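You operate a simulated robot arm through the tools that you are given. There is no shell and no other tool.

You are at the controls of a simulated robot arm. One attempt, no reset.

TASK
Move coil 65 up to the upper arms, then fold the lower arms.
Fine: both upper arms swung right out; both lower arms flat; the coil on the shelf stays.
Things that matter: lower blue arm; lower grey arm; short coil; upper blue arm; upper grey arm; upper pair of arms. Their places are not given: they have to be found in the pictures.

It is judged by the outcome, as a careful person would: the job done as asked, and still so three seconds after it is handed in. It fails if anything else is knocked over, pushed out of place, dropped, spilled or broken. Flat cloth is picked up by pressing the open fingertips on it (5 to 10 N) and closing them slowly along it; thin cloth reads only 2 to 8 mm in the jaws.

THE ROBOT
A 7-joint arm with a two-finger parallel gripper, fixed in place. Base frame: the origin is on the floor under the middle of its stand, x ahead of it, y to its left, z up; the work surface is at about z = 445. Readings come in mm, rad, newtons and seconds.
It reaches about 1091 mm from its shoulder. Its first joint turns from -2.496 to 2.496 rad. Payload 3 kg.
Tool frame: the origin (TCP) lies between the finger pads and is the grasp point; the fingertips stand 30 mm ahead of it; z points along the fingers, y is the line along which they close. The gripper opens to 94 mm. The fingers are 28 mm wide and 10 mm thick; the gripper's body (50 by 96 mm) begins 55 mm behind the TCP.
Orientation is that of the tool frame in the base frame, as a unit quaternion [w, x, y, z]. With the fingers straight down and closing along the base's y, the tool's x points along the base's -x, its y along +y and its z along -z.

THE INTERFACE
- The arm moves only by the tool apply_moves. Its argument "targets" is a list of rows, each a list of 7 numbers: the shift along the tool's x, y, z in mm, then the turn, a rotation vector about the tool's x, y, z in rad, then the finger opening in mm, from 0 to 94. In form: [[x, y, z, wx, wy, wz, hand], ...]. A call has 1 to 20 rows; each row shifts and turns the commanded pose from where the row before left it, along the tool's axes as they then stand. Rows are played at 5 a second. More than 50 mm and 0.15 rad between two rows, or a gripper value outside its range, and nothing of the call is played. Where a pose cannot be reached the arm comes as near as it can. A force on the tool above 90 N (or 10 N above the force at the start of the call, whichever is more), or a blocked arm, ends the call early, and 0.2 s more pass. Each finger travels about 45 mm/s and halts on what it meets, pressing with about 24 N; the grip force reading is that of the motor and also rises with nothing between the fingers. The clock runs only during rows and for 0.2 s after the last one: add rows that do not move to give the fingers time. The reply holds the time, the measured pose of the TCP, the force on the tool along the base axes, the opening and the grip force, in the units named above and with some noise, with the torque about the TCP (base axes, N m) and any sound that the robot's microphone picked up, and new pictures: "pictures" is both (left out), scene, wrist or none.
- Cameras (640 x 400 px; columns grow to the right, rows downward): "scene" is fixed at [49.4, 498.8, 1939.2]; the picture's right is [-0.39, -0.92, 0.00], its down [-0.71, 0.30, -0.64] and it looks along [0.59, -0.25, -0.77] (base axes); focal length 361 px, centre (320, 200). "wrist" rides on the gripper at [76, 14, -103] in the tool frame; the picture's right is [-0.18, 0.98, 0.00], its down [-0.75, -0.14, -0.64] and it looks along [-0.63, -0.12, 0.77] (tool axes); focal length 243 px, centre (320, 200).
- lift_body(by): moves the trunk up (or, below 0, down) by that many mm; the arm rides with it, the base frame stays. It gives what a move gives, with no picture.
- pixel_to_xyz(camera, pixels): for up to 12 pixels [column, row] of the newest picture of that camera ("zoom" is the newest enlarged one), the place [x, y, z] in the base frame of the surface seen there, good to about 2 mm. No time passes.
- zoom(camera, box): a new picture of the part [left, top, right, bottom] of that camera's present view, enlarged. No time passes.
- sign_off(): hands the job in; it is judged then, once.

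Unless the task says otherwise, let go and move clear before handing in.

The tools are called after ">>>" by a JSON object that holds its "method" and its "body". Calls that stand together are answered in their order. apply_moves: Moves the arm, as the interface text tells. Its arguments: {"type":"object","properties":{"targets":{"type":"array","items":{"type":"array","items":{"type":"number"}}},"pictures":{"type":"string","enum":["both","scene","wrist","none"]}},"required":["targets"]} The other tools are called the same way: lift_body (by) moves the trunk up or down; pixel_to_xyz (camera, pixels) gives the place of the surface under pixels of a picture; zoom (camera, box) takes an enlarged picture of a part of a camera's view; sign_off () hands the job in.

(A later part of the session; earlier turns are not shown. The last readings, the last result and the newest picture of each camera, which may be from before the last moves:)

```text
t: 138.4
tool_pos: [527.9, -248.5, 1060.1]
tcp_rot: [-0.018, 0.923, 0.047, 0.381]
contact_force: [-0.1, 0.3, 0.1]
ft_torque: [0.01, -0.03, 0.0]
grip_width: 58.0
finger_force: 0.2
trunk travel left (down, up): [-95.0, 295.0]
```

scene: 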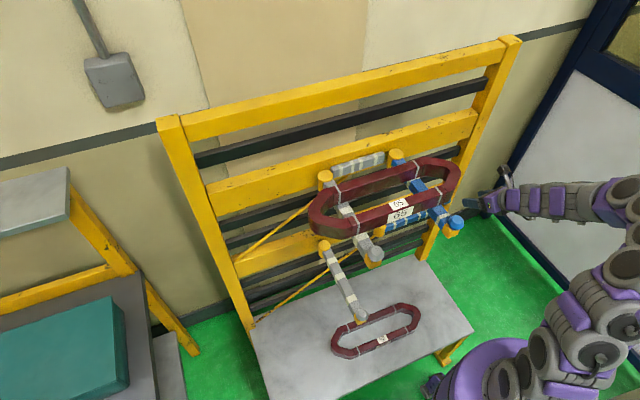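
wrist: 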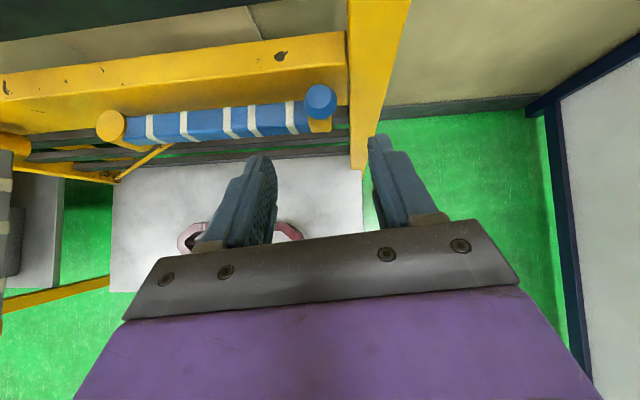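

The lower blue arm is folded flat (blue along the rail under the coil in the wrist view). Next is the grey lower arm. I'll turn the tool back to the sideways posture, close the fingers, and flatten its pitch to 60° so the hand passes well under the upper arms.

>>> {"method": "apply_moves", "body": {"targets": [[0.8, -11.9, 0.8, 0.101, 0, -0.101, 40], [2.0, -11.7, 2.0, 0.101, 0, -0.101, 20], [3.2, -11.1, 3.2, 0.101, 0, -0.101, 5], [4.3, -10.4, 4.3, 0.101, 0, -0.101, 0], [-7.8, -8.7, -7.8, 0.101, 0, -0.101, 0], [-6.8, -10.2, -6.8, 0.101, 0, -0.101, 0], [-5.7, -11.4, -5.7, 0.101, 0, -0.101, 0], [-4.5, -12.5, -4.5, 0.101, 0, -0.101, 0], [-3.2, -13.2, -3.2, 0.101, 0, -0.101, 0], [-1.8, -13.8, -1.8, 0.101, 0, -0.101, 0], [-0.4, -14.0, -0.4, 0.03, 0, -0.03, 0], [0, 0, 0, 0, 0.131, 0, 0], [0, 0, 0, 0, 0.131, 0, 0], [0, 0, 0, 0, 0, 0, 0]]}}

```text
t: 141.4
tool_pos: [431.0, -198.9, 1059.8]
tcp_rot: [-0.354, 0.612, 0.613, 0.353]
contact_force: [-0.1, 0.9, 0.5]
ft_torque: [0.01, -0.01, 0.01]
grip_width: 0.0
finger_force: 24.3
trunk travel left (down, up): [-95.0, 295.0]
```

scene: 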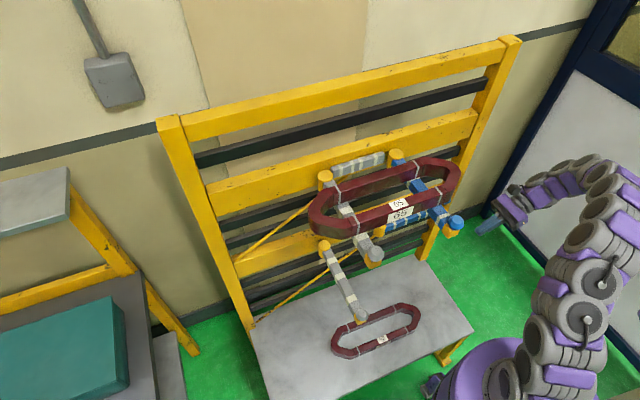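
wrist: 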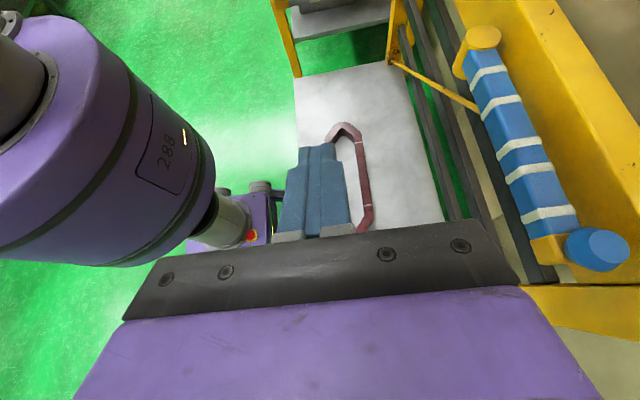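

The pitch is set (60° sideways). I'll descend on the right to z≈925, well below the upper arms.

>>> {"method": "apply_moves", "body": {"targets": [[-16.9, -5.5, 38.3, 0, 0, 0, 0], [-16.9, -5.5, 38.3, 0, 0, 0, 0], [-16.9, -5.5, 38.3, 0, 0, 0, 0], [-16.7, -5.5, 38.3, 0, 0, 0, 0], [0, 0, 0, 0, 0, 0, 0]]}}

```text
t: 142.7
tool_pos: [409.6, -98.3, 922.1]
tcp_rot: [-0.353, 0.612, 0.613, 0.353]
contact_force: [0.2, 0.9, 0.0]
ft_torque: [0.02, -0.01, 0.04]
grip_width: 0.0
finger_force: 23.7
trunk travel left (down, up): [-95.0, 295.0]
```

scene: 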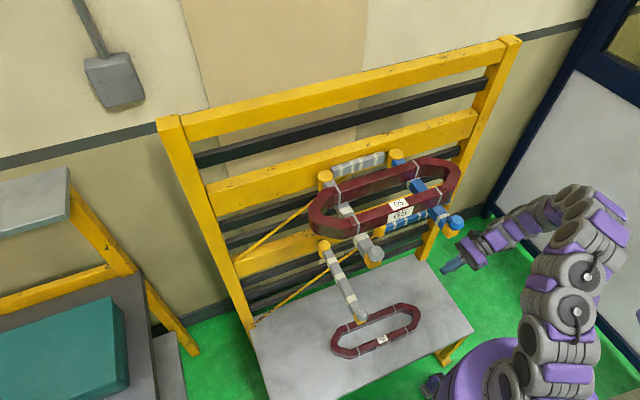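
wrist: 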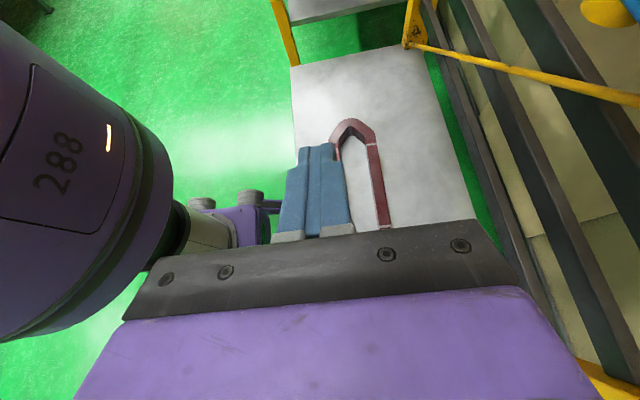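

Good reach here. I'll check the forearm's line relative to the upper blue arm before moving left.

>>> {"method": "pixel_to_xyz", "body": {"camera": "scene", "pixels": [[470, 243], [490, 237], [510, 228], [530, 217], [555, 200], [580, 195], [600, 205], [590, 240], [570, 275], [560, 310]]}}

```text
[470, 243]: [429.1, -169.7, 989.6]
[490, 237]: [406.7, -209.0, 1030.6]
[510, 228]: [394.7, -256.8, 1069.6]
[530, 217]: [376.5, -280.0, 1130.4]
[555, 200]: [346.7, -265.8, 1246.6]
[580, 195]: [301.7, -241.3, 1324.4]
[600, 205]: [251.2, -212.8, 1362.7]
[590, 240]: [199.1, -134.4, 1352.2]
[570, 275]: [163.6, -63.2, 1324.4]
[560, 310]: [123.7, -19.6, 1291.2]
```

From the right, the forearm would have to pass where the upper blue tip is, so I'll approach the grey knob from the front-left instead. First I'll back out to the right and bring the tool to point forward.

>>> {"method": "apply_moves", "body": {"targets": [[17.4, 5, -38.9, 0, 0, 0, 0], [17.4, 5, -38.9, 0, 0, 0, 0], [17.4, 5, -38.9, 0, 0, 0, 0], [17.4, 5, -38.9, 0, 0, 0, 0], [0, 0, 0, 0, -0.131, 0, 0], [0, 0, 0, 0, -0.131, 0, 0], [0, 8, 0, -0.101, 0, 0.101, 0], [0.8, 7.9, 0.8, -0.101, 0, 0.101, 0], [1.6, 7.7, 1.6, -0.101, 0, 0.101, 0], [2.3, 7.3, 2.3, -0.101, 0, 0.101, 0], [3.0, 6.7, 3.0, -0.101, 0, 0.101, 0], [3.7, 6.1, 3.7, -0.101, 0, 0.101, 0], [4.2, 5.3, 4.2, -0.101, 0, 0.101, 0], [4.7, 4.3, 4.7, -0.101, 0, 0.101, 0], [5.1, 3.3, 5.1, -0.101, 0, 0.101, 0], [5.4, 2.3, 5.4, -0.101, 0, 0.101, 0], [5.6, 1.1, 5.6, -0.101, 0, 0.101, 0], [0, 0, 0, 0, 0, 0, 0]]}}

```text
t: 146.4
tool_pos: [517.5, -199.3, 1062.6]
tcp_rot: [0.002, 0.924, -0.001, 0.382]
contact_force: [0.1, -0.3, 0.9]
ft_torque: [0.0, 0.0, -0.02]
grip_width: 0.1
finger_force: 24.1
trunk travel left (down, up): [-95.0, 295.0]
```

scene: 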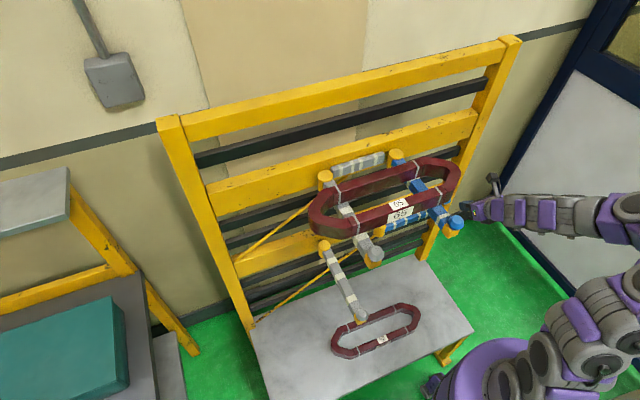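
wrist: 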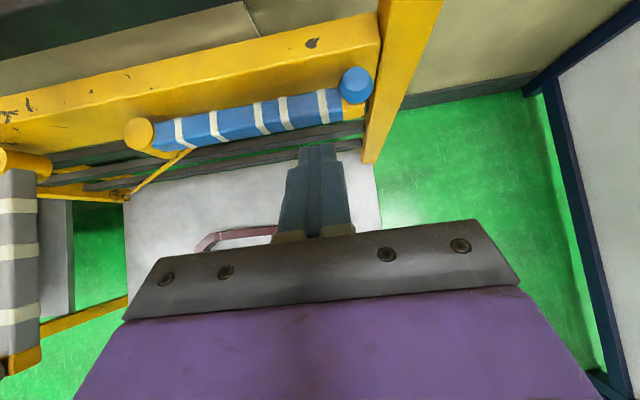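

Next I'll rise to z≈1400, above the coil level, still on the right.

>>> {"method": "apply_moves", "body": {"targets": [[30, 0, -30, 0, 0, 0, 0], [30, 0, -30, 0, 0, 0, 0], [30, 0, -30, 0, 0, 0, 0], [30, 0, -30, 0, 0, 0, 0], [30, 0, -30, 0, 0, 0, 0], [30, 0, -30, 0, 0, 0, 0], [30, 0, -30, 0, 0, 0, 0], [30, 0, -30, 0, 0, 0, 0], [0, 0, 0, 0, 0, 0, 0]]}}

```text
t: 148.4
tool_pos: [517.4, -199.3, 1402.7]
tcp_rot: [0.001, 0.924, 0.0, 0.382]
contact_force: [-0.2, -0.2, 0.7]
ft_torque: [0.01, -0.01, -0.01]
grip_width: 0.0
finger_force: 23.7
trunk travel left (down, up): [-95.0, 295.0]
```

scene: 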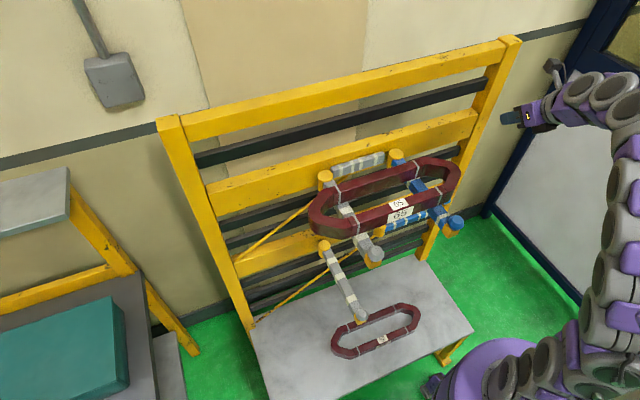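
wrist: 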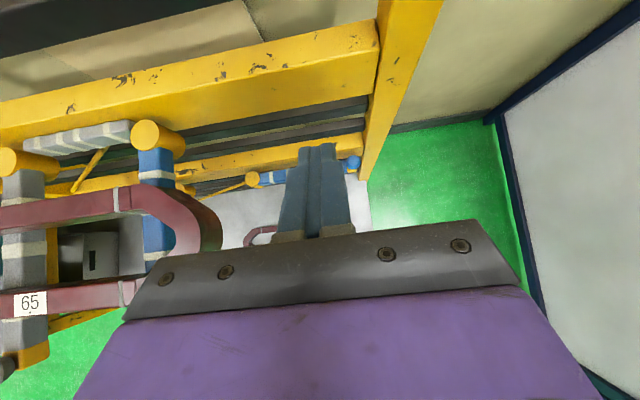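

Clear. I'll travel left above the coil at z≈1400 in two stages.

>>> {"method": "apply_moves", "body": {"targets": [[0, -40, 0, 0, 0, 0, 0], [0, -45, 0, 0, 0, 0, 0], [0, -45, 0, 0, 0, 0, 0], [0, -45, 0, 0, 0, 0, 0], [0, -45, 0, 0, 0, 0, 0], [0, -45, 0, 0, 0, 0, 0], [0, 0, 0, 0, 0, 0, 0]]}}

```text
t: 150.2
tool_pos: [532.7, 60.2, 1374.5]
tcp_rot: [-0.016, 0.935, -0.007, 0.355]
contact_force: [0.4, 0.1, -0.2]
ft_torque: [-0.01, 0.03, 0.01]
grip_width: 0.1
finger_force: 23.6
trunk travel left (down, up): [-95.0, 295.0]
stopped in row 7: the arm was blocked; the commanded pose is now the measured one
```

scene: 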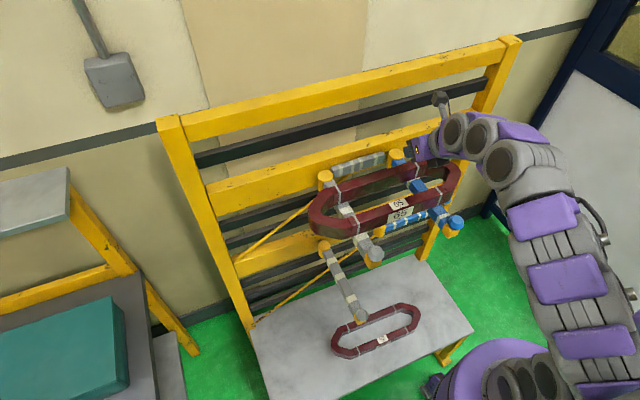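
wrist: 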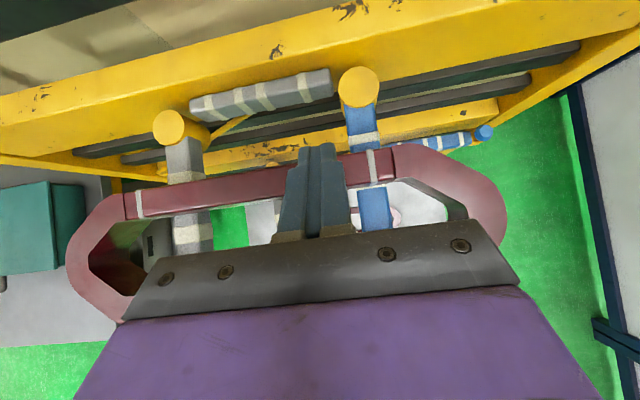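

The call ended because the arm was blocked. There's no tool force, but the hand sagged to z=1374. I'll look at what the arm is meeting before moving again.

>>> {"method": "zoom", "body": {"camera": "scene", "box": [400, 80, 640, 400]}}

>>> {"method": "pixel_to_xyz", "body": {"camera": "scene", "pixels": [[455, 130], [482, 132], [510, 160], [545, 185], [545, 215], [565, 275], [590, 340], [605, 375], [540, 375], [590, 215], [630, 295], [510, 375]]}}

```text
1.25 times, centred on (520, 240) of scene
```

zoom: 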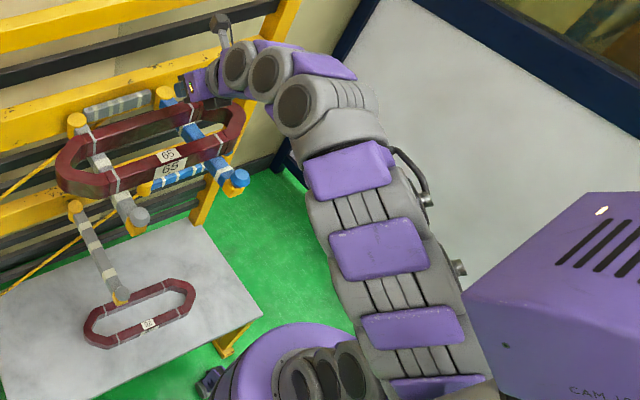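

```text
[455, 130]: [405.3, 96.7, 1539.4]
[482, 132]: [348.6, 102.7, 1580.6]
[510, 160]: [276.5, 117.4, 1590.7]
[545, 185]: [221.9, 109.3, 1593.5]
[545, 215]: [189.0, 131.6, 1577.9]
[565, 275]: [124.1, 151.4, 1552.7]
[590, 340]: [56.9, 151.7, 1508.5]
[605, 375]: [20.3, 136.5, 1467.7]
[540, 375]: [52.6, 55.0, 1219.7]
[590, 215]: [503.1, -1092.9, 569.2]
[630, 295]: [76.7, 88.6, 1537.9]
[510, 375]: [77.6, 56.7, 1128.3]
```

It seems the robot's own head box (at the right edge) blocks the upper arm when the hand is this far left with this wrist roll. I'll go back right, then flip the wrist roll to the one that worked on the left before.

>>> {"method": "apply_moves", "body": {"targets": [[8, 15, -8, 0, 0, 0, 0], [8, 30, -8, 0, 0, 0, 0], [4, 45, -4, 0, 0, 0, 0], [0, 45, 0, 0, 0, 0, 0], [0, 45, 0, 0, 0, 0, 0], [0, 45, 0, 0, 0, 0, 0], [0, 40, 0, 0, 0, 0, 0], [0, 0, 0, 0, 0, 0, 0]]}}

```text
t: 152.1
tool_pos: [531.5, -204.4, 1397.6]
tcp_rot: [-0.015, 0.933, -0.005, 0.359]
contact_force: [-0.9, 0.4, 0.1]
ft_torque: [-0.03, 0.02, -0.04]
grip_width: 0.3
finger_force: 24.1
trunk travel left (down, up): [-95.0, 295.0]
```

scene: 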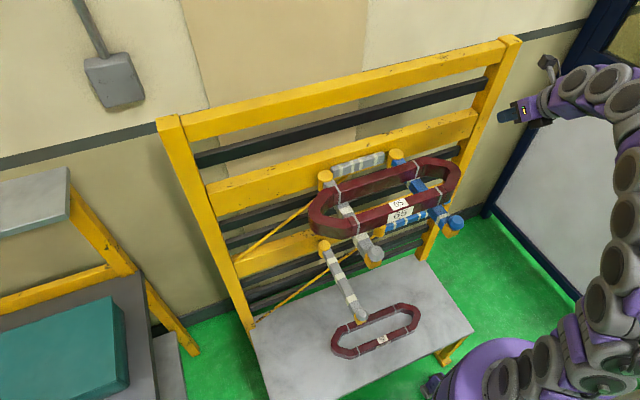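
wrist: 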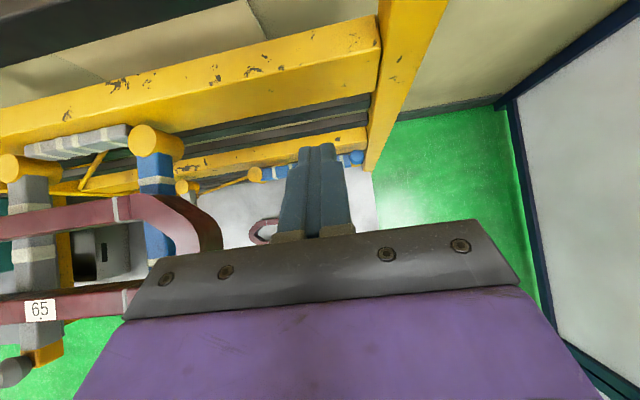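

Unblocked. I'll bring the tool vertical and then start the half-turn about its own axis in the free space here.

>>> {"method": "apply_moves", "body": {"targets": [[0, 0, 0, 0, -0.147, 0, 0], [0, 0, 0, 0, -0.147, 0, 0], [0, 0, 0, 0, -0.147, 0, 0], [0, 0, 0, 0, -0.147, 0, 0], [0, 0, 0, 0, -0.148, 0, 0], [-33, 0, 10, 0, 0, 0, 0], [-33, 0, 10, 0, 0, 0, 0], [-33, 0, 10, 0, 0, 0, 0], [0, 0, 0, 0, 0, -0.1496, 0], [0, 0, 0, 0, 0, -0.1496, 0], [0, 0, 0, 0, 0, -0.1496, 0], [0, 0, 0, 0, 0, -0.1496, 0], [0, 0, 0, 0, 0, -0.1496, 0], [0, 0, 0, 0, 0, 0, 0]]}}

```text
t: 155.1
tool_pos: [436.2, -204.1, 1327.9]
tcp_rot: [0.02, 0.927, 0.362, 0.096]
contact_force: [0.1, 0.3, 0.0]
ft_torque: [0.02, 0.0, 0.01]
grip_width: 0.0
finger_force: 24.0
out of reach, approached as far as the arm can: row 4, 5
trunk travel left (down, up): [-95.0, 295.0]
```

scene: 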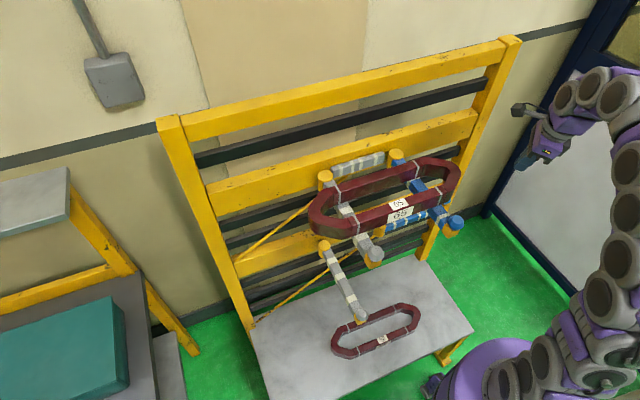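
wrist: 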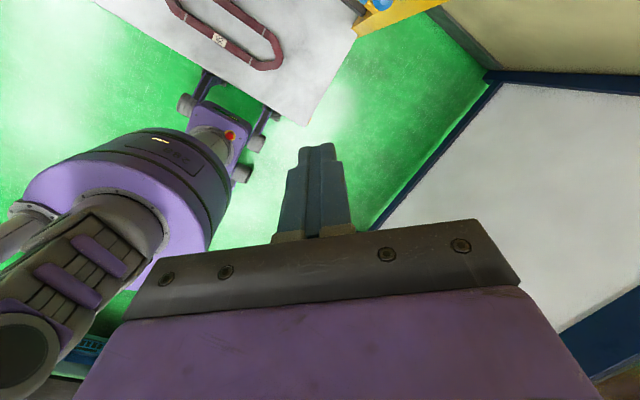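

The tool is nearly vertical and turning. I'll continue the half-turn about its axis.

>>> {"method": "apply_moves", "body": {"targets": [[0, 0, 0, 0, 0, -0.1492, 0], [0, 0, 0, 0, 0, -0.1492, 0], [0, 0, 0, 0, 0, -0.1492, 0], [0, 0, 0, 0, 0, -0.1492, 0], [0, 0, 0, 0, 0, -0.1492, 0], [0, 0, 0, 0, 0, -0.1492, 0], [0, 0, 0, 0, 0, -0.1492, 0], [0, 0, 0, 0, 0, -0.1492, 0], [0, 0, 0, 0, 0, -0.1492, 0], [0, 0, 0, 0, 0, -0.1492, 0], [0, 0, 0, 0, 0, -0.1492, 0], [0, 0, 0, 0, 0, -0.1492, 0], [0, 0, 0, 0, 0, -0.1492, 0], [0, 0, 0, 0, 0, -0.1492, 0], [0, 0, 0, 0, 0, -0.1492, 0], [0, 0, 0, 0, 0, -0.1492, 0], [0, 0, 0, 0, 0, 0, 0]]}}

```text
t: 158.7
tool_pos: [436.9, -204.4, 1328.2]
tcp_rot: [0.098, 0.004, 0.995, 0.017]
contact_force: [-0.5, -0.3, -0.4]
ft_torque: [0.0, -0.01, 0.0]
grip_width: 0.2
finger_force: 24.2
trunk travel left (down, up): [-95.0, 295.0]
```

scene: 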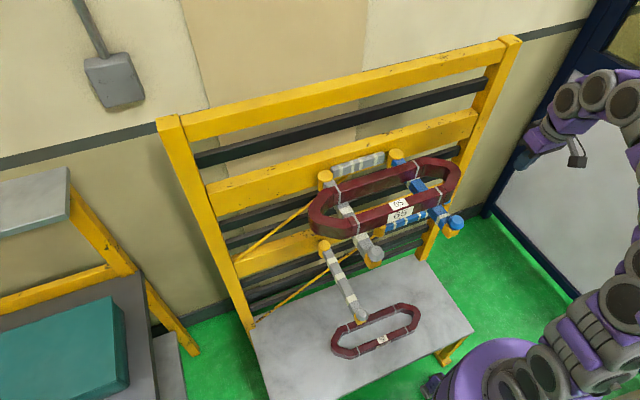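
wrist: 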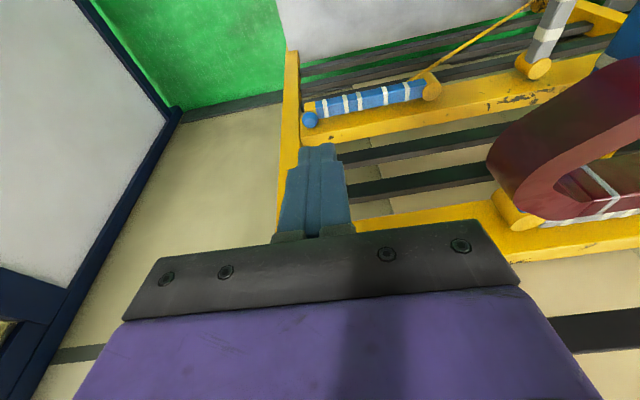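

The wrist roll is flipped now (camera on the robot side). I'll shift to x≈375 and z≈1345 in front of the coil, then cross left above the knobs, in stages.

>>> {"method": "apply_moves", "body": {"targets": [[28.7, 0, -14.4, 0, 0, 0, 0], [28.7, 0, -14.4, 0, 0, 0, 0], [0, 40, 0, 0, 0, 0, 0], [0, 40, 0, 0, 0, 0, 0], [0, 40, 0, 0, 0, 0, 0], [0, 40, 0, 0, 0, 0, 0], [0, 0, 0, 0, 0, 0, 0]]}}

```text
t: 160.2
tool_pos: [375.2, -42.9, 1349.8]
tcp_rot: [0.097, 0.005, 0.995, 0.016]
contact_force: [-0.8, -0.4, -0.2]
ft_torque: [-0.02, -0.03, 0.0]
grip_width: 0.0
finger_force: 23.5
trunk travel left (down, up): [-95.0, 295.0]
```

scene: 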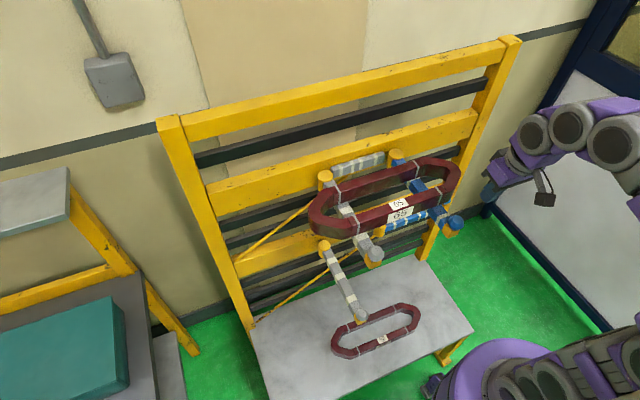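
wrist: 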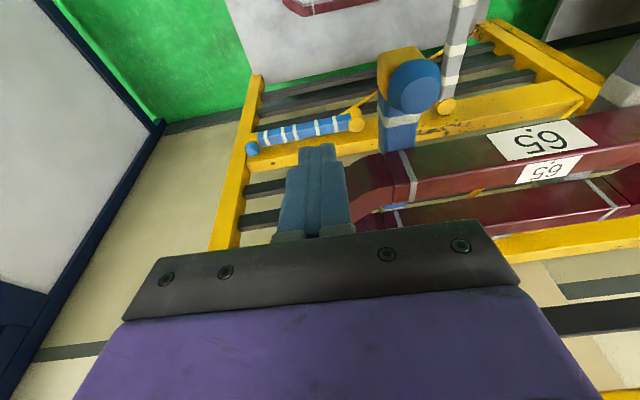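

Good clearance above the blue knob (tips at about z=1319). I'll continue left.

>>> {"method": "apply_moves", "body": {"targets": [[0, 40, 0, 0, 0, 0, 0], [0, 40, 0, 0, 0, 0, 0], [0, 40, 0, 0, 0, 0, 0], [0, 40, 0, 0, 0, 0, 0], [0, 0, 0, 0, 0, 0, 0]], "pictures": "scene"}}

```text
t: 161.4
tool_pos: [377.6, 115.7, 1354.8]
tcp_rot: [0.096, 0.006, 0.995, 0.016]
contact_force: [-1.0, 0.3, -0.8]
ft_torque: [0.0, -0.01, -0.01]
grip_width: 0.0
finger_force: 24.5
trunk travel left (down, up): [-95.0, 295.0]
```

scene: 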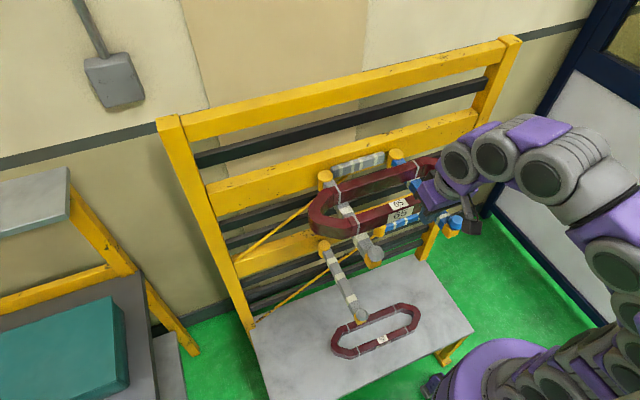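

Tracking fine, with the elbow on the right. I'll continue to y≈320.

>>> {"method": "apply_moves", "body": {"targets": [[0, 40, 0, 0, 0, 0, 0], [0, 40, 0, 0, 0, 0, 0], [0, 40, 0, 0, 0, 0, 0], [0, 40, 0, 0, 0, 0, 0], [0, 40, 0, 0, 0, 0, 0], [0, 0, 0, 0, 0, 0, 0]], "pictures": "scene"}}

```text
t: 162.8
tool_pos: [378.0, 315.7, 1364.0]
tcp_rot: [0.096, 0.006, 0.995, 0.014]
contact_force: [0.1, -0.6, 0.2]
ft_torque: [0.03, 0.03, 0.03]
grip_width: 0.4
finger_force: 23.8
trunk travel left (down, up): [-95.0, 295.0]
```

scene: 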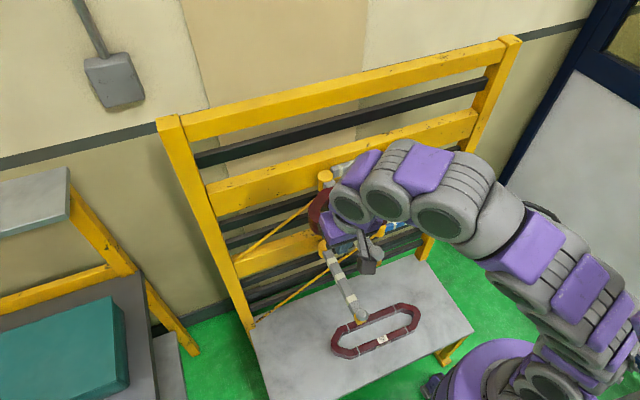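

At (378, 316, 1364). Now I'll yaw the tool clockwise about 70° and tilt it so it points right-down, to reach the grey knob from the left.

>>> {"method": "apply_moves", "body": {"targets": [[0, 0, 0, 0.0262, 0, 0.133, 30], [0, 0, 0, 0.0262, 0, 0.133, 50], [0, 0, 0, 0.0262, 0, 0.133, 70], [0, 0, 0, 0.0262, 0, 0.133, 70], [0, 0, 0, 0.0262, 0, 0.133, 70], [0, 0, 0, 0.0262, 0, 0.133, 70], [0, 0, 0, 0.0262, 0, 0.133, 70], [0, 0, 0, 0.0262, 0, 0.133, 70], [0, 0, 0, 0.0262, 0, 0.133, 70], [0, 0, 0, 0, -0.12, 0, 70], [0, 0, 0, 0, -0.12, 0, 70], [0, 0, 0, 0, -0.12, 0, 70], [0, 0, 0, 0, 0, 0, 70]]}}

```text
t: 165.7
tool_pos: [375.6, 318.9, 1285.8]
tcp_rot: [0.215, 0.558, 0.788, -0.145]
contact_force: [0.5, 0.2, 0.8]
ft_torque: [0.04, -0.02, 0.0]
grip_width: 69.8
finger_force: 0.0
out of reach, approached as far as the arm can: row 7, 9, 10, 11
trunk travel left (down, up): [-95.0, 295.0]
```

scene: 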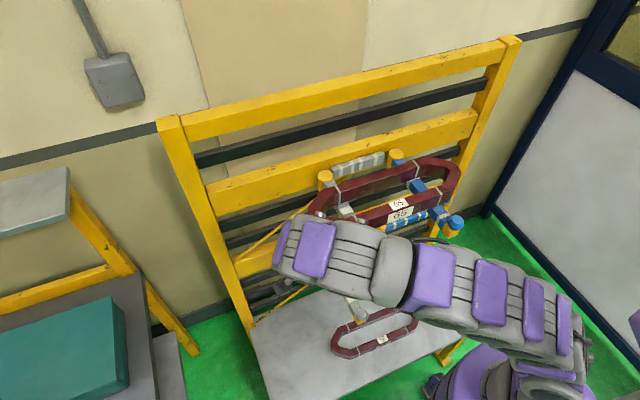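
wrist: 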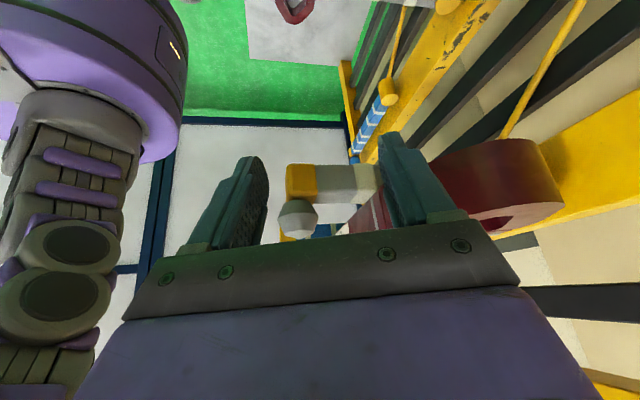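

The hand dropped to z=1286 as the arm re-posed, and the right finger is now close to the coil's left end. Force is zero. I'll check the coil and the clearance before moving.

>>> {"method": "zoom", "body": {"camera": "wrist", "box": [240, 100, 600, 260]}}

>>> {"method": "zoom", "body": {"camera": "scene", "box": [260, 140, 480, 300]}}

>>> {"method": "pixel_to_xyz", "body": {"camera": "scene", "pixels": [[405, 213], [440, 170], [455, 180], [440, 200], [350, 188], [320, 205], [315, 215], [375, 218]]}}

>>> {"method": "pixel_to_xyz", "body": {"camera": "wrist", "pixels": [[430, 170], [500, 155], [545, 165], [440, 200], [365, 215], [297, 218], [300, 185], [355, 180], [420, 180], [410, 160]]}}

```text
1.78 times, centred on (420, 180) of wrist
```

zoom: 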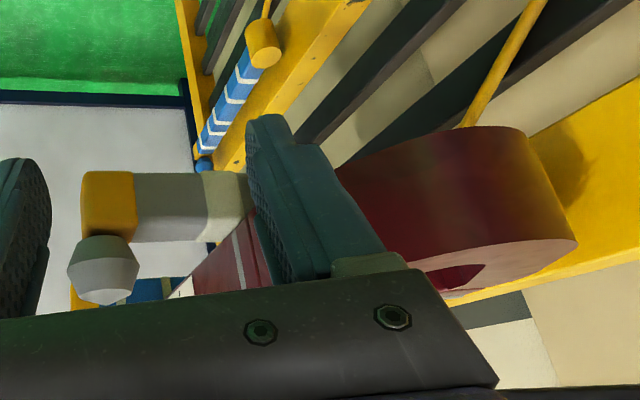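

```text
2.50 times, centred on (370, 220) of scene
```

zoom: 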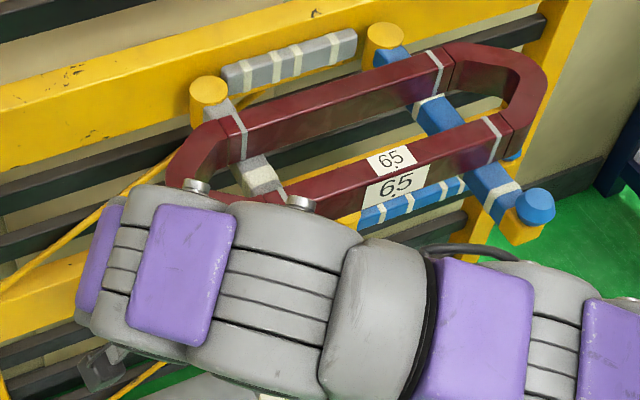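

```text
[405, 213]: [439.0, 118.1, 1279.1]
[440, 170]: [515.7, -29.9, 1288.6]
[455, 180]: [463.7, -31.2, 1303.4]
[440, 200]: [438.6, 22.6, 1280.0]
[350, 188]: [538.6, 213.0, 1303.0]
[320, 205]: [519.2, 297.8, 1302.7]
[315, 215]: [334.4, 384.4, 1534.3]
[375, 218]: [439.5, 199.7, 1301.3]
```

```text
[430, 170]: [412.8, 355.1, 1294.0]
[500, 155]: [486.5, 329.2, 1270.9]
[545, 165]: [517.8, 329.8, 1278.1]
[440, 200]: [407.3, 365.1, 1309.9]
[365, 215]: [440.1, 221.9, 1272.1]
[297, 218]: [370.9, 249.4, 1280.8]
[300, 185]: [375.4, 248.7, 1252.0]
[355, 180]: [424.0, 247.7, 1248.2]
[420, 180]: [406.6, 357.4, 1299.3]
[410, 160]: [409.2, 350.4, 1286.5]
```

The coil hasn't moved (front face still x≈439, top z≈1303) and the finger clears it by some 25 mm. I'll ease away toward the robot first, then start descending on the left-front side.

>>> {"method": "apply_moves", "body": {"targets": [[7.5, -16, -4.6, 0, 0, 0, 60], [7.6, -15.9, -4.6, 0, 0, 0, 60], [0, 0, 0, 0, 0, 0, 60]]}}

```text
t: 166.4
tool_pos: [340.2, 326.0, 1285.3]
tcp_rot: [0.214, 0.557, 0.789, -0.145]
contact_force: [-0.3, -0.1, -0.3]
ft_torque: [0.01, 0.01, -0.03]
grip_width: 60.2
finger_force: 0.1
trunk travel left (down, up): [-95.0, 295.0]
```

scene: 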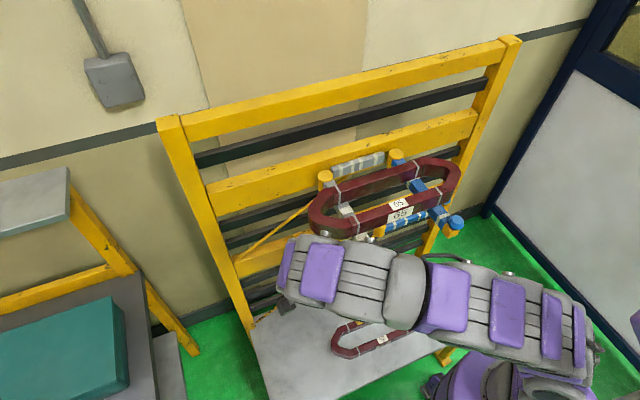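
wrist: 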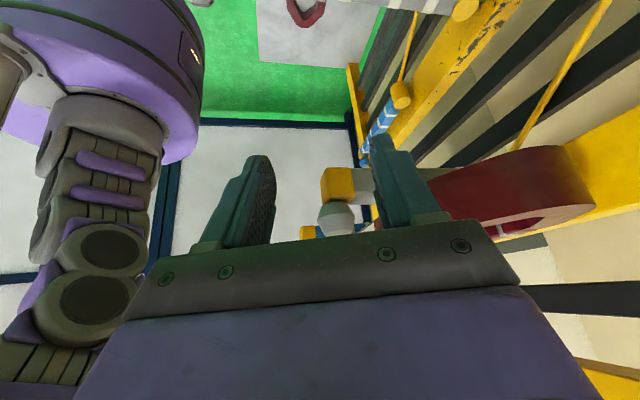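

Clear of the coil and the upper grey tip (y≤252, while the hand is at y≥312). I'll descend step by step.

>>> {"method": "apply_moves", "body": {"targets": [[21.3, -0.5, 36.8, 0, 0, 0, 60], [21.3, -0.5, 36.8, 0, 0, 0, 60], [0, 0, 0, 0, 0, 0, 60]], "pictures": "scene"}}

```text
t: 167.2
tool_pos: [339.0, 325.2, 1199.7]
tcp_rot: [0.214, 0.557, 0.789, -0.145]
contact_force: [0.2, -0.2, -0.1]
ft_torque: [0.01, 0.0, 0.01]
grip_width: 60.1
finger_force: 0.0
trunk travel left (down, up): [-95.0, 295.0]
```

scene: 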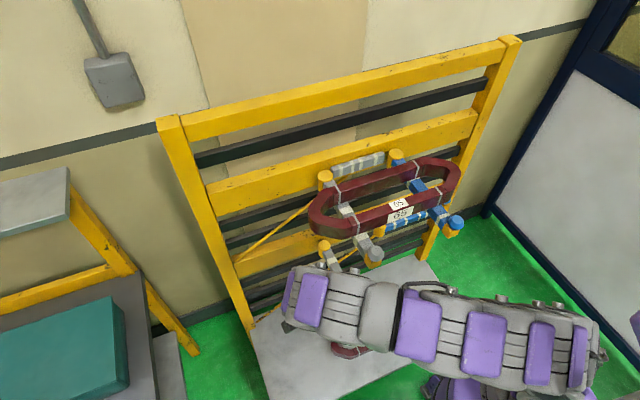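

Good. I'll descend further to z≈1073.

>>> {"method": "apply_moves", "body": {"targets": [[21.3, -0.5, 36.8, 0, 0, 0, 60], [21.3, -0.5, 36.8, 0, 0, 0, 60], [20.5, -0.5, 35.0, 0, 0, 0, 60], [0, 0, 0, 0, 0, 0, 60]]}}

```text
t: 168.2
tool_pos: [337.9, 325.4, 1073.7]
tcp_rot: [0.214, 0.557, 0.789, -0.145]
contact_force: [0.2, 0.2, -0.1]
ft_torque: [0.0, 0.01, -0.02]
grip_width: 60.2
finger_force: 0.0
trunk travel left (down, up): [-95.0, 295.0]
```

scene: 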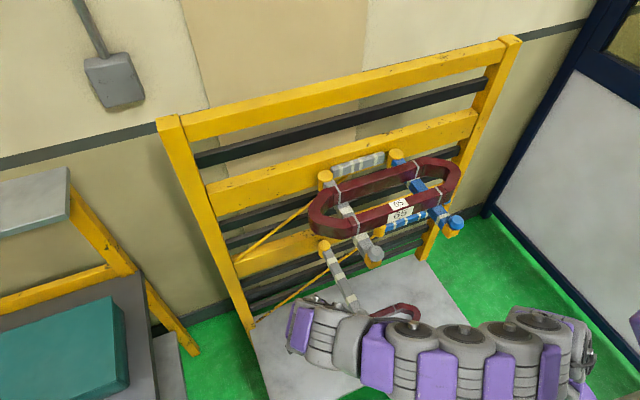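
wrist: 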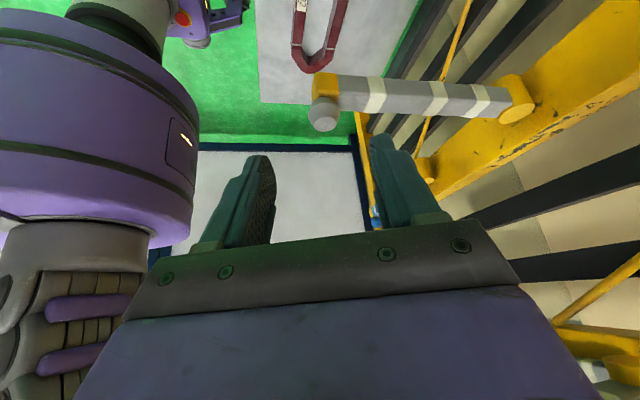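

The lower grey knob is in view at (323,112), right between the fingers. I'll measure it.

>>> {"method": "pixel_to_xyz", "body": {"camera": "wrist", "pixels": [[323, 112], [312, 110], [336, 110], [323, 100], [323, 126], [350, 92], [450, 100], [325, 85]]}}

>>> {"method": "zoom", "body": {"camera": "wrist", "box": [260, 60, 420, 160]}}

```text
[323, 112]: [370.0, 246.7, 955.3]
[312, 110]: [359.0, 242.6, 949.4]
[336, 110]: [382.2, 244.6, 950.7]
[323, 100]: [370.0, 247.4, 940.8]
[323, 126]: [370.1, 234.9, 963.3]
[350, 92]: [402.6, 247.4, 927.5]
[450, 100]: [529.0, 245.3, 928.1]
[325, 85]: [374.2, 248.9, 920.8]
```

```text
4.00 times, centred on (340, 110) of wrist
```

zoom: 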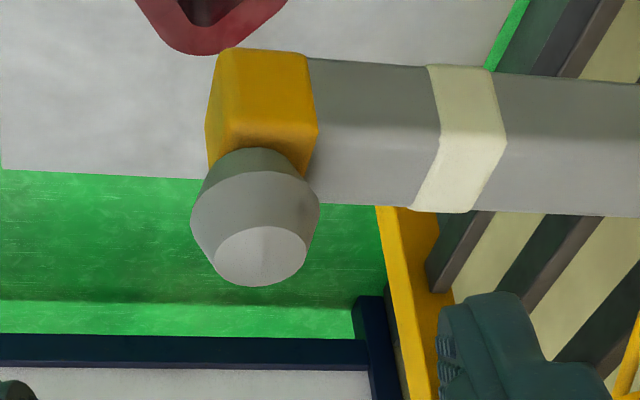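

Knob centre is about (370.5, 233.5, 950.5). I'll check the forearm height against the upper tips, then approach.

>>> {"method": "pixel_to_xyz", "body": {"camera": "scene", "pixels": [[318, 320], [345, 320], [385, 335], [420, 340], [465, 345], [510, 335], [545, 325], [575, 350], [540, 390]]}}

>>> {"method": "apply_moves", "body": {"targets": [[-11.8, -0.8, 35, 0, 0, 0, 60], [-11.9, -0.7, 35, 0, 0, 0, 60], [0, 0, 0, 0, 0, 0, 60]]}}

```text
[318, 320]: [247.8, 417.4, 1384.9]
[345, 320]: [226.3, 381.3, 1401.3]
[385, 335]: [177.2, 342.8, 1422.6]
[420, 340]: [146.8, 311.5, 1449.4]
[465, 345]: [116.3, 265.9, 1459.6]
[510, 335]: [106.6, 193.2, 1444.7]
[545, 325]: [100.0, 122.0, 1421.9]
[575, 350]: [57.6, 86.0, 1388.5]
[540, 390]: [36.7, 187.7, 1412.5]
```

```text
t: 169.1
tool_pos: [355.6, 273.9, 1025.6]
tcp_rot: [0.215, 0.557, 0.789, -0.145]
contact_force: [-0.1, -0.4, 0.4]
ft_torque: [0.02, -0.02, -0.04]
grip_width: 60.0
finger_force: 0.0
trunk travel left (down, up): [-95.0, 295.0]
```

scene: 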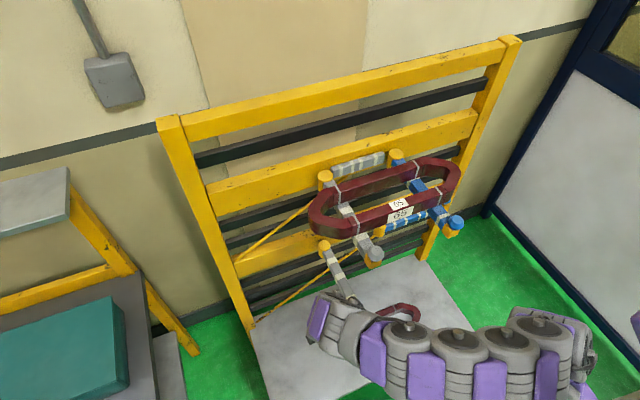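
wrist: 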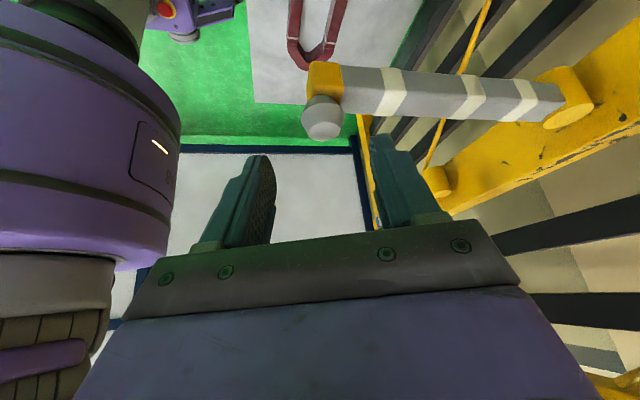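

The forearm stays well in front (x≤250), away from the upper tips. The knob is centred at (322,118). I'll advance the last 66 mm.

>>> {"method": "apply_moves", "body": {"targets": [[-0.3, -0.2, 23, 0, 0, 0, 60], [-0.3, -0.1, 23, 0, 0, 0, 60], [0, 0, 20, 0, 0, 0, 60], [0, 0, 0, 0, 0, 0, 60]]}}

```text
t: 170.1
tool_pos: [368.6, 242.4, 970.1]
tcp_rot: [0.213, 0.557, 0.789, -0.145]
contact_force: [-0.1, -1.5, -0.4]
ft_torque: [0.0, -0.03, 0.0]
grip_width: 59.9
finger_force: 0.0
trunk travel left (down, up): [-95.0, 295.0]
```

scene: 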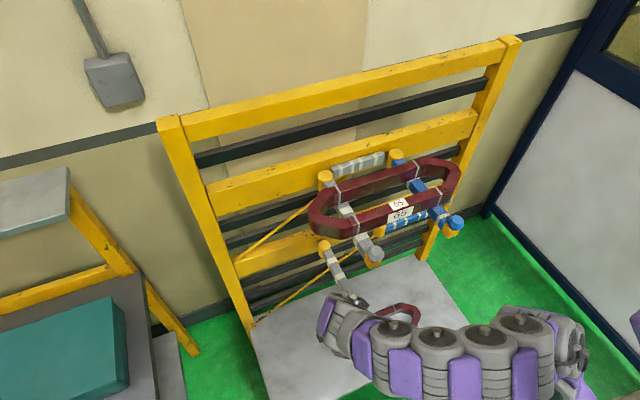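
wrist: 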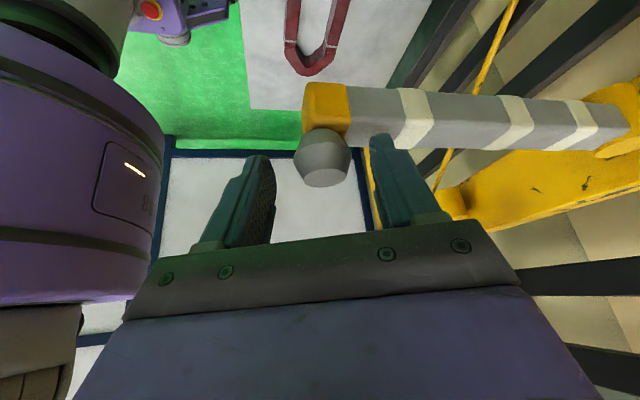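

The knob sits between the fingertips at (321,157). I'll close on it.

>>> {"method": "apply_moves", "body": {"targets": [[0, 0, 1.5, 0, 0, 0, 50], [0, 0, 0, 0, 0, 0, 40], [0, 0, 0, 0, 0, 0, 20], [0, 0, 0, 0, 0, 0, 20], [0, 0, 0, 0, 0, 0, 20]], "pictures": "wrist"}}

```text
t: 171.2
tool_pos: [369.0, 241.2, 969.1]
tcp_rot: [0.215, 0.557, 0.789, -0.145]
contact_force: [22.3, 3.6, 5.5]
ft_torque: [0.07, -0.7, 0.26]
grip_width: 35.5
finger_force: 44.7
trunk travel left (down, up): [-95.0, 295.0]
```

wrist: 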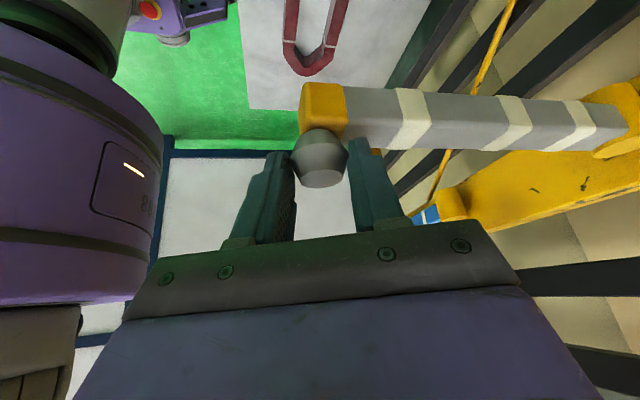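

Gripped at 35.5 mm. There's a 22 N sideways bias, so I'll correct about 1 mm while starting the fold gently.

>>> {"method": "apply_moves", "body": {"targets": [[0, 1.1, 0, 0, 0, 0, 20], [6.3, 2.6, -3.6, -0.0226, 0, -0.0389, 20], [6.2, 2.6, -3.6, -0.0226, 0, -0.0389, 20], [11.84, 7.29, -6.87, -0.0452, 0, -0.0778, 20], [0, 0, 0, 0, 0, 0, 20]]}}

```text
t: 172.4
tool_pos: [366.6, 272.7, 969.7]
tcp_rot: [0.228, 0.484, 0.835, -0.126]
contact_force: [-15.4, -1.6, -0.1]
ft_torque: [-0.2, 0.58, -0.61]
grip_width: 35.3
finger_force: 45.1
trunk travel left (down, up): [-95.0, 295.0]
```

scene: 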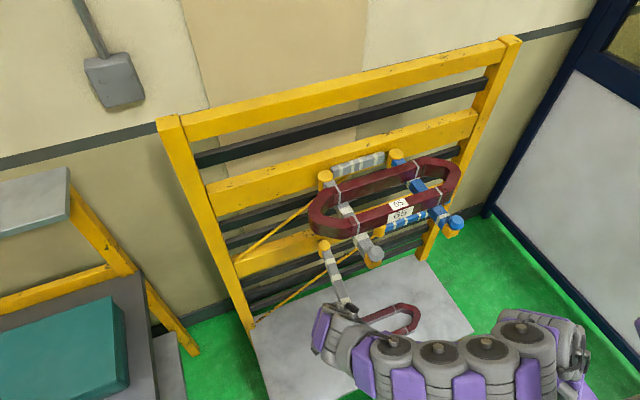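
wrist: 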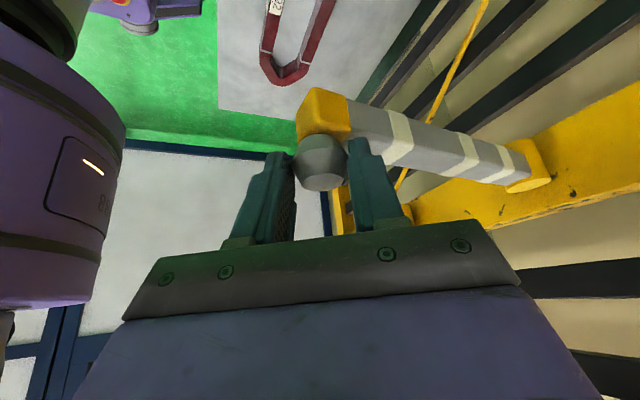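

The grey lower arm is swinging outward to the left. I'll continue with a small correction.

>>> {"method": "apply_moves", "body": {"targets": [[10.46, 8.7, -6.07, -0.0452, 0, -0.0778, 20], [9.15, 10.95, -5.31, -0.0452, 0, -0.0778, 20], [7.43, 12.34, -4.31, -0.0452, 0, -0.0778, 20], [0, 0, 0, 0, 0, 0, 20]]}}

```text
t: 173.4
tool_pos: [378.5, 314.4, 969.8]
tcp_rot: [0.244, 0.366, 0.893, -0.096]
contact_force: [-5.2, -0.9, -8.6]
ft_torque: [-0.55, -0.18, -0.37]
grip_width: 35.1
finger_force: 45.5
trunk travel left (down, up): [-95.0, 295.0]
```

scene: 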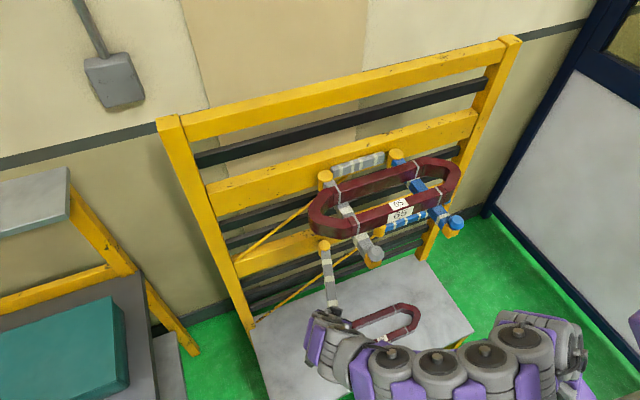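
wrist: 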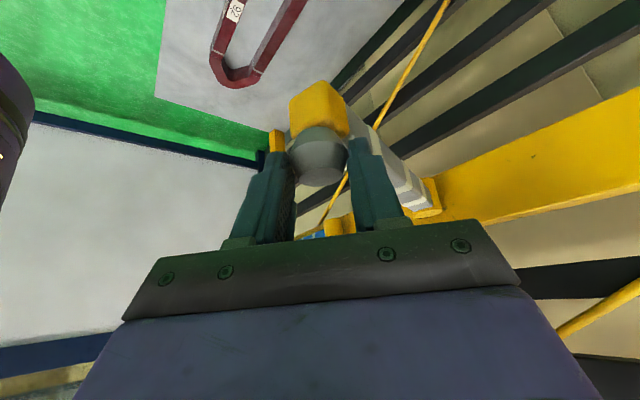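

Forces are low, though the tool has crept about 4 mm along its pointing direction relative to plan. I'll correct that and continue.

>>> {"method": "apply_moves", "body": {"targets": [[8.4, 13.9, -4.9, -0.0452, 0, -0.0778, 20], [4.7, 14.47, -2.7, -0.0452, 0, -0.0778, 20], [1.69, 14.85, -0.98, -0.0452, 0, -0.0778, 20], [0, 0, 0, 0, 0, 0, 20]]}}

```text
t: 174.4
tool_pos: [393.2, 359.6, 968.9]
tcp_rot: [0.256, 0.242, 0.934, -0.061]
contact_force: [-1.4, -0.7, 6.2]
ft_torque: [-0.11, 0.13, -0.29]
grip_width: 35.3
finger_force: 45.4
trunk travel left (down, up): [-95.0, 295.0]
```

scene: 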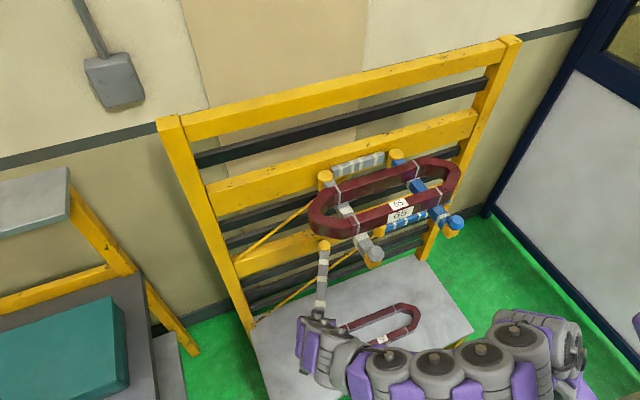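
wrist: 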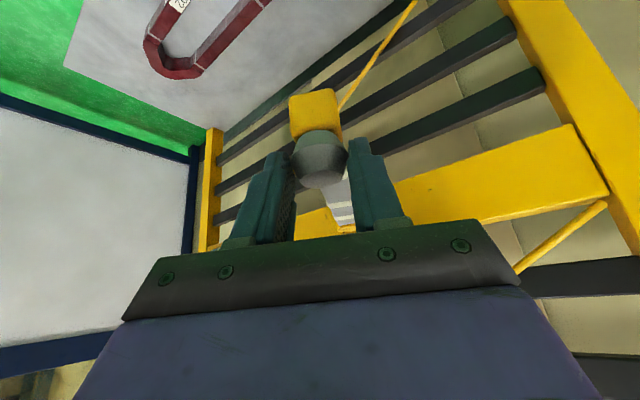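

On plan at (393, 360), with low force. I'll continue.

>>> {"method": "apply_moves", "body": {"targets": [[-0.43, 15.0, 0.25, -0.0452, 0, -0.0778, 20], [-2.25, 14.9, 1.31, -0.0452, 0, -0.0778, 20], [-4.32, 14.2, 2.51, -0.0452, 0, -0.0778, 20], [-6.2, 13.3, 3.6, -0.0452, 0, -0.0778, 20], [0, 0, 0, 0, 0, 0, 20]]}}

```text
t: 175.7
tool_pos: [427.6, 409.8, 968.9]
tcp_rot: [0.263, 0.071, 0.962, -0.017]
contact_force: [-1.3, -1.4, -3.0]
ft_torque: [0.13, 0.69, -0.29]
grip_width: 35.3
finger_force: 45.6
trunk travel left (down, up): [-95.0, 295.0]
```

scene: 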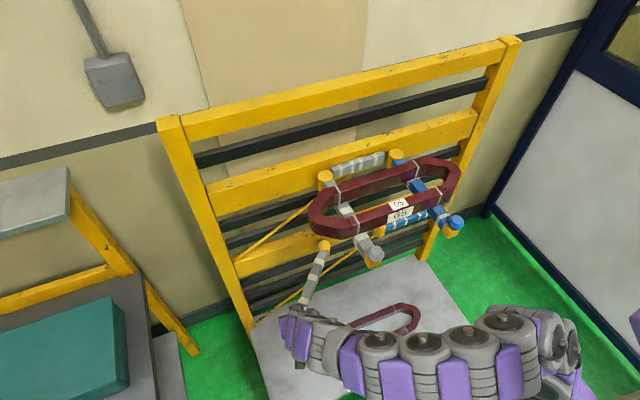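
wrist: 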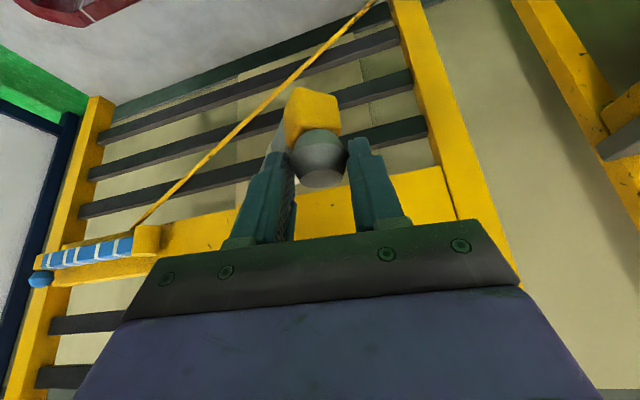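

At 0.72 rad and on plan. I'll continue.

>>> {"method": "apply_moves", "body": {"targets": [[-8.05, 12.1, 4.67, -0.0452, 0, -0.0778, 20], [-9.6, 10.45, 5.57, -0.0452, 0, -0.0778, 20], [-10.85, 8.78, 6.3, -0.0452, 0, -0.0778, 20], [-12.1, 6.81, 7.02, -0.0452, 0, -0.0778, 20], [0, 0, 0, 0, 0, 0, 20]]}}

```text
t: 176.8
tool_pos: [477.0, 446.8, 970.4]
tcp_rot: [0.263, -0.103, 0.959, 0.03]
contact_force: [0.0, -0.6, 2.7]
ft_torque: [-0.02, 0.59, -0.18]
grip_width: 35.5
finger_force: 44.7
trunk travel left (down, up): [-95.0, 295.0]
```

scene: 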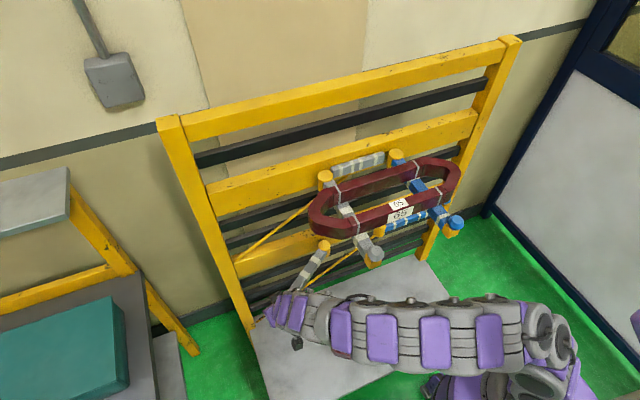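
wrist: 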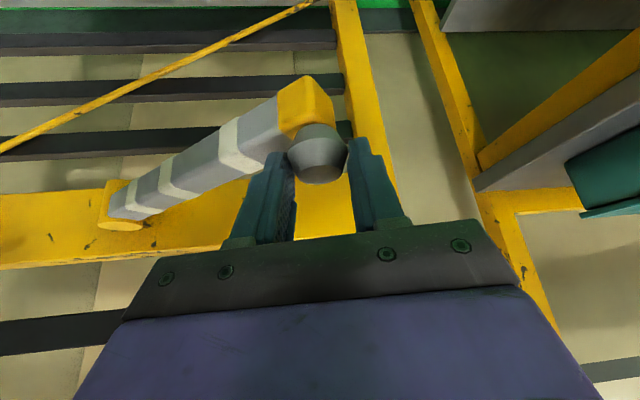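

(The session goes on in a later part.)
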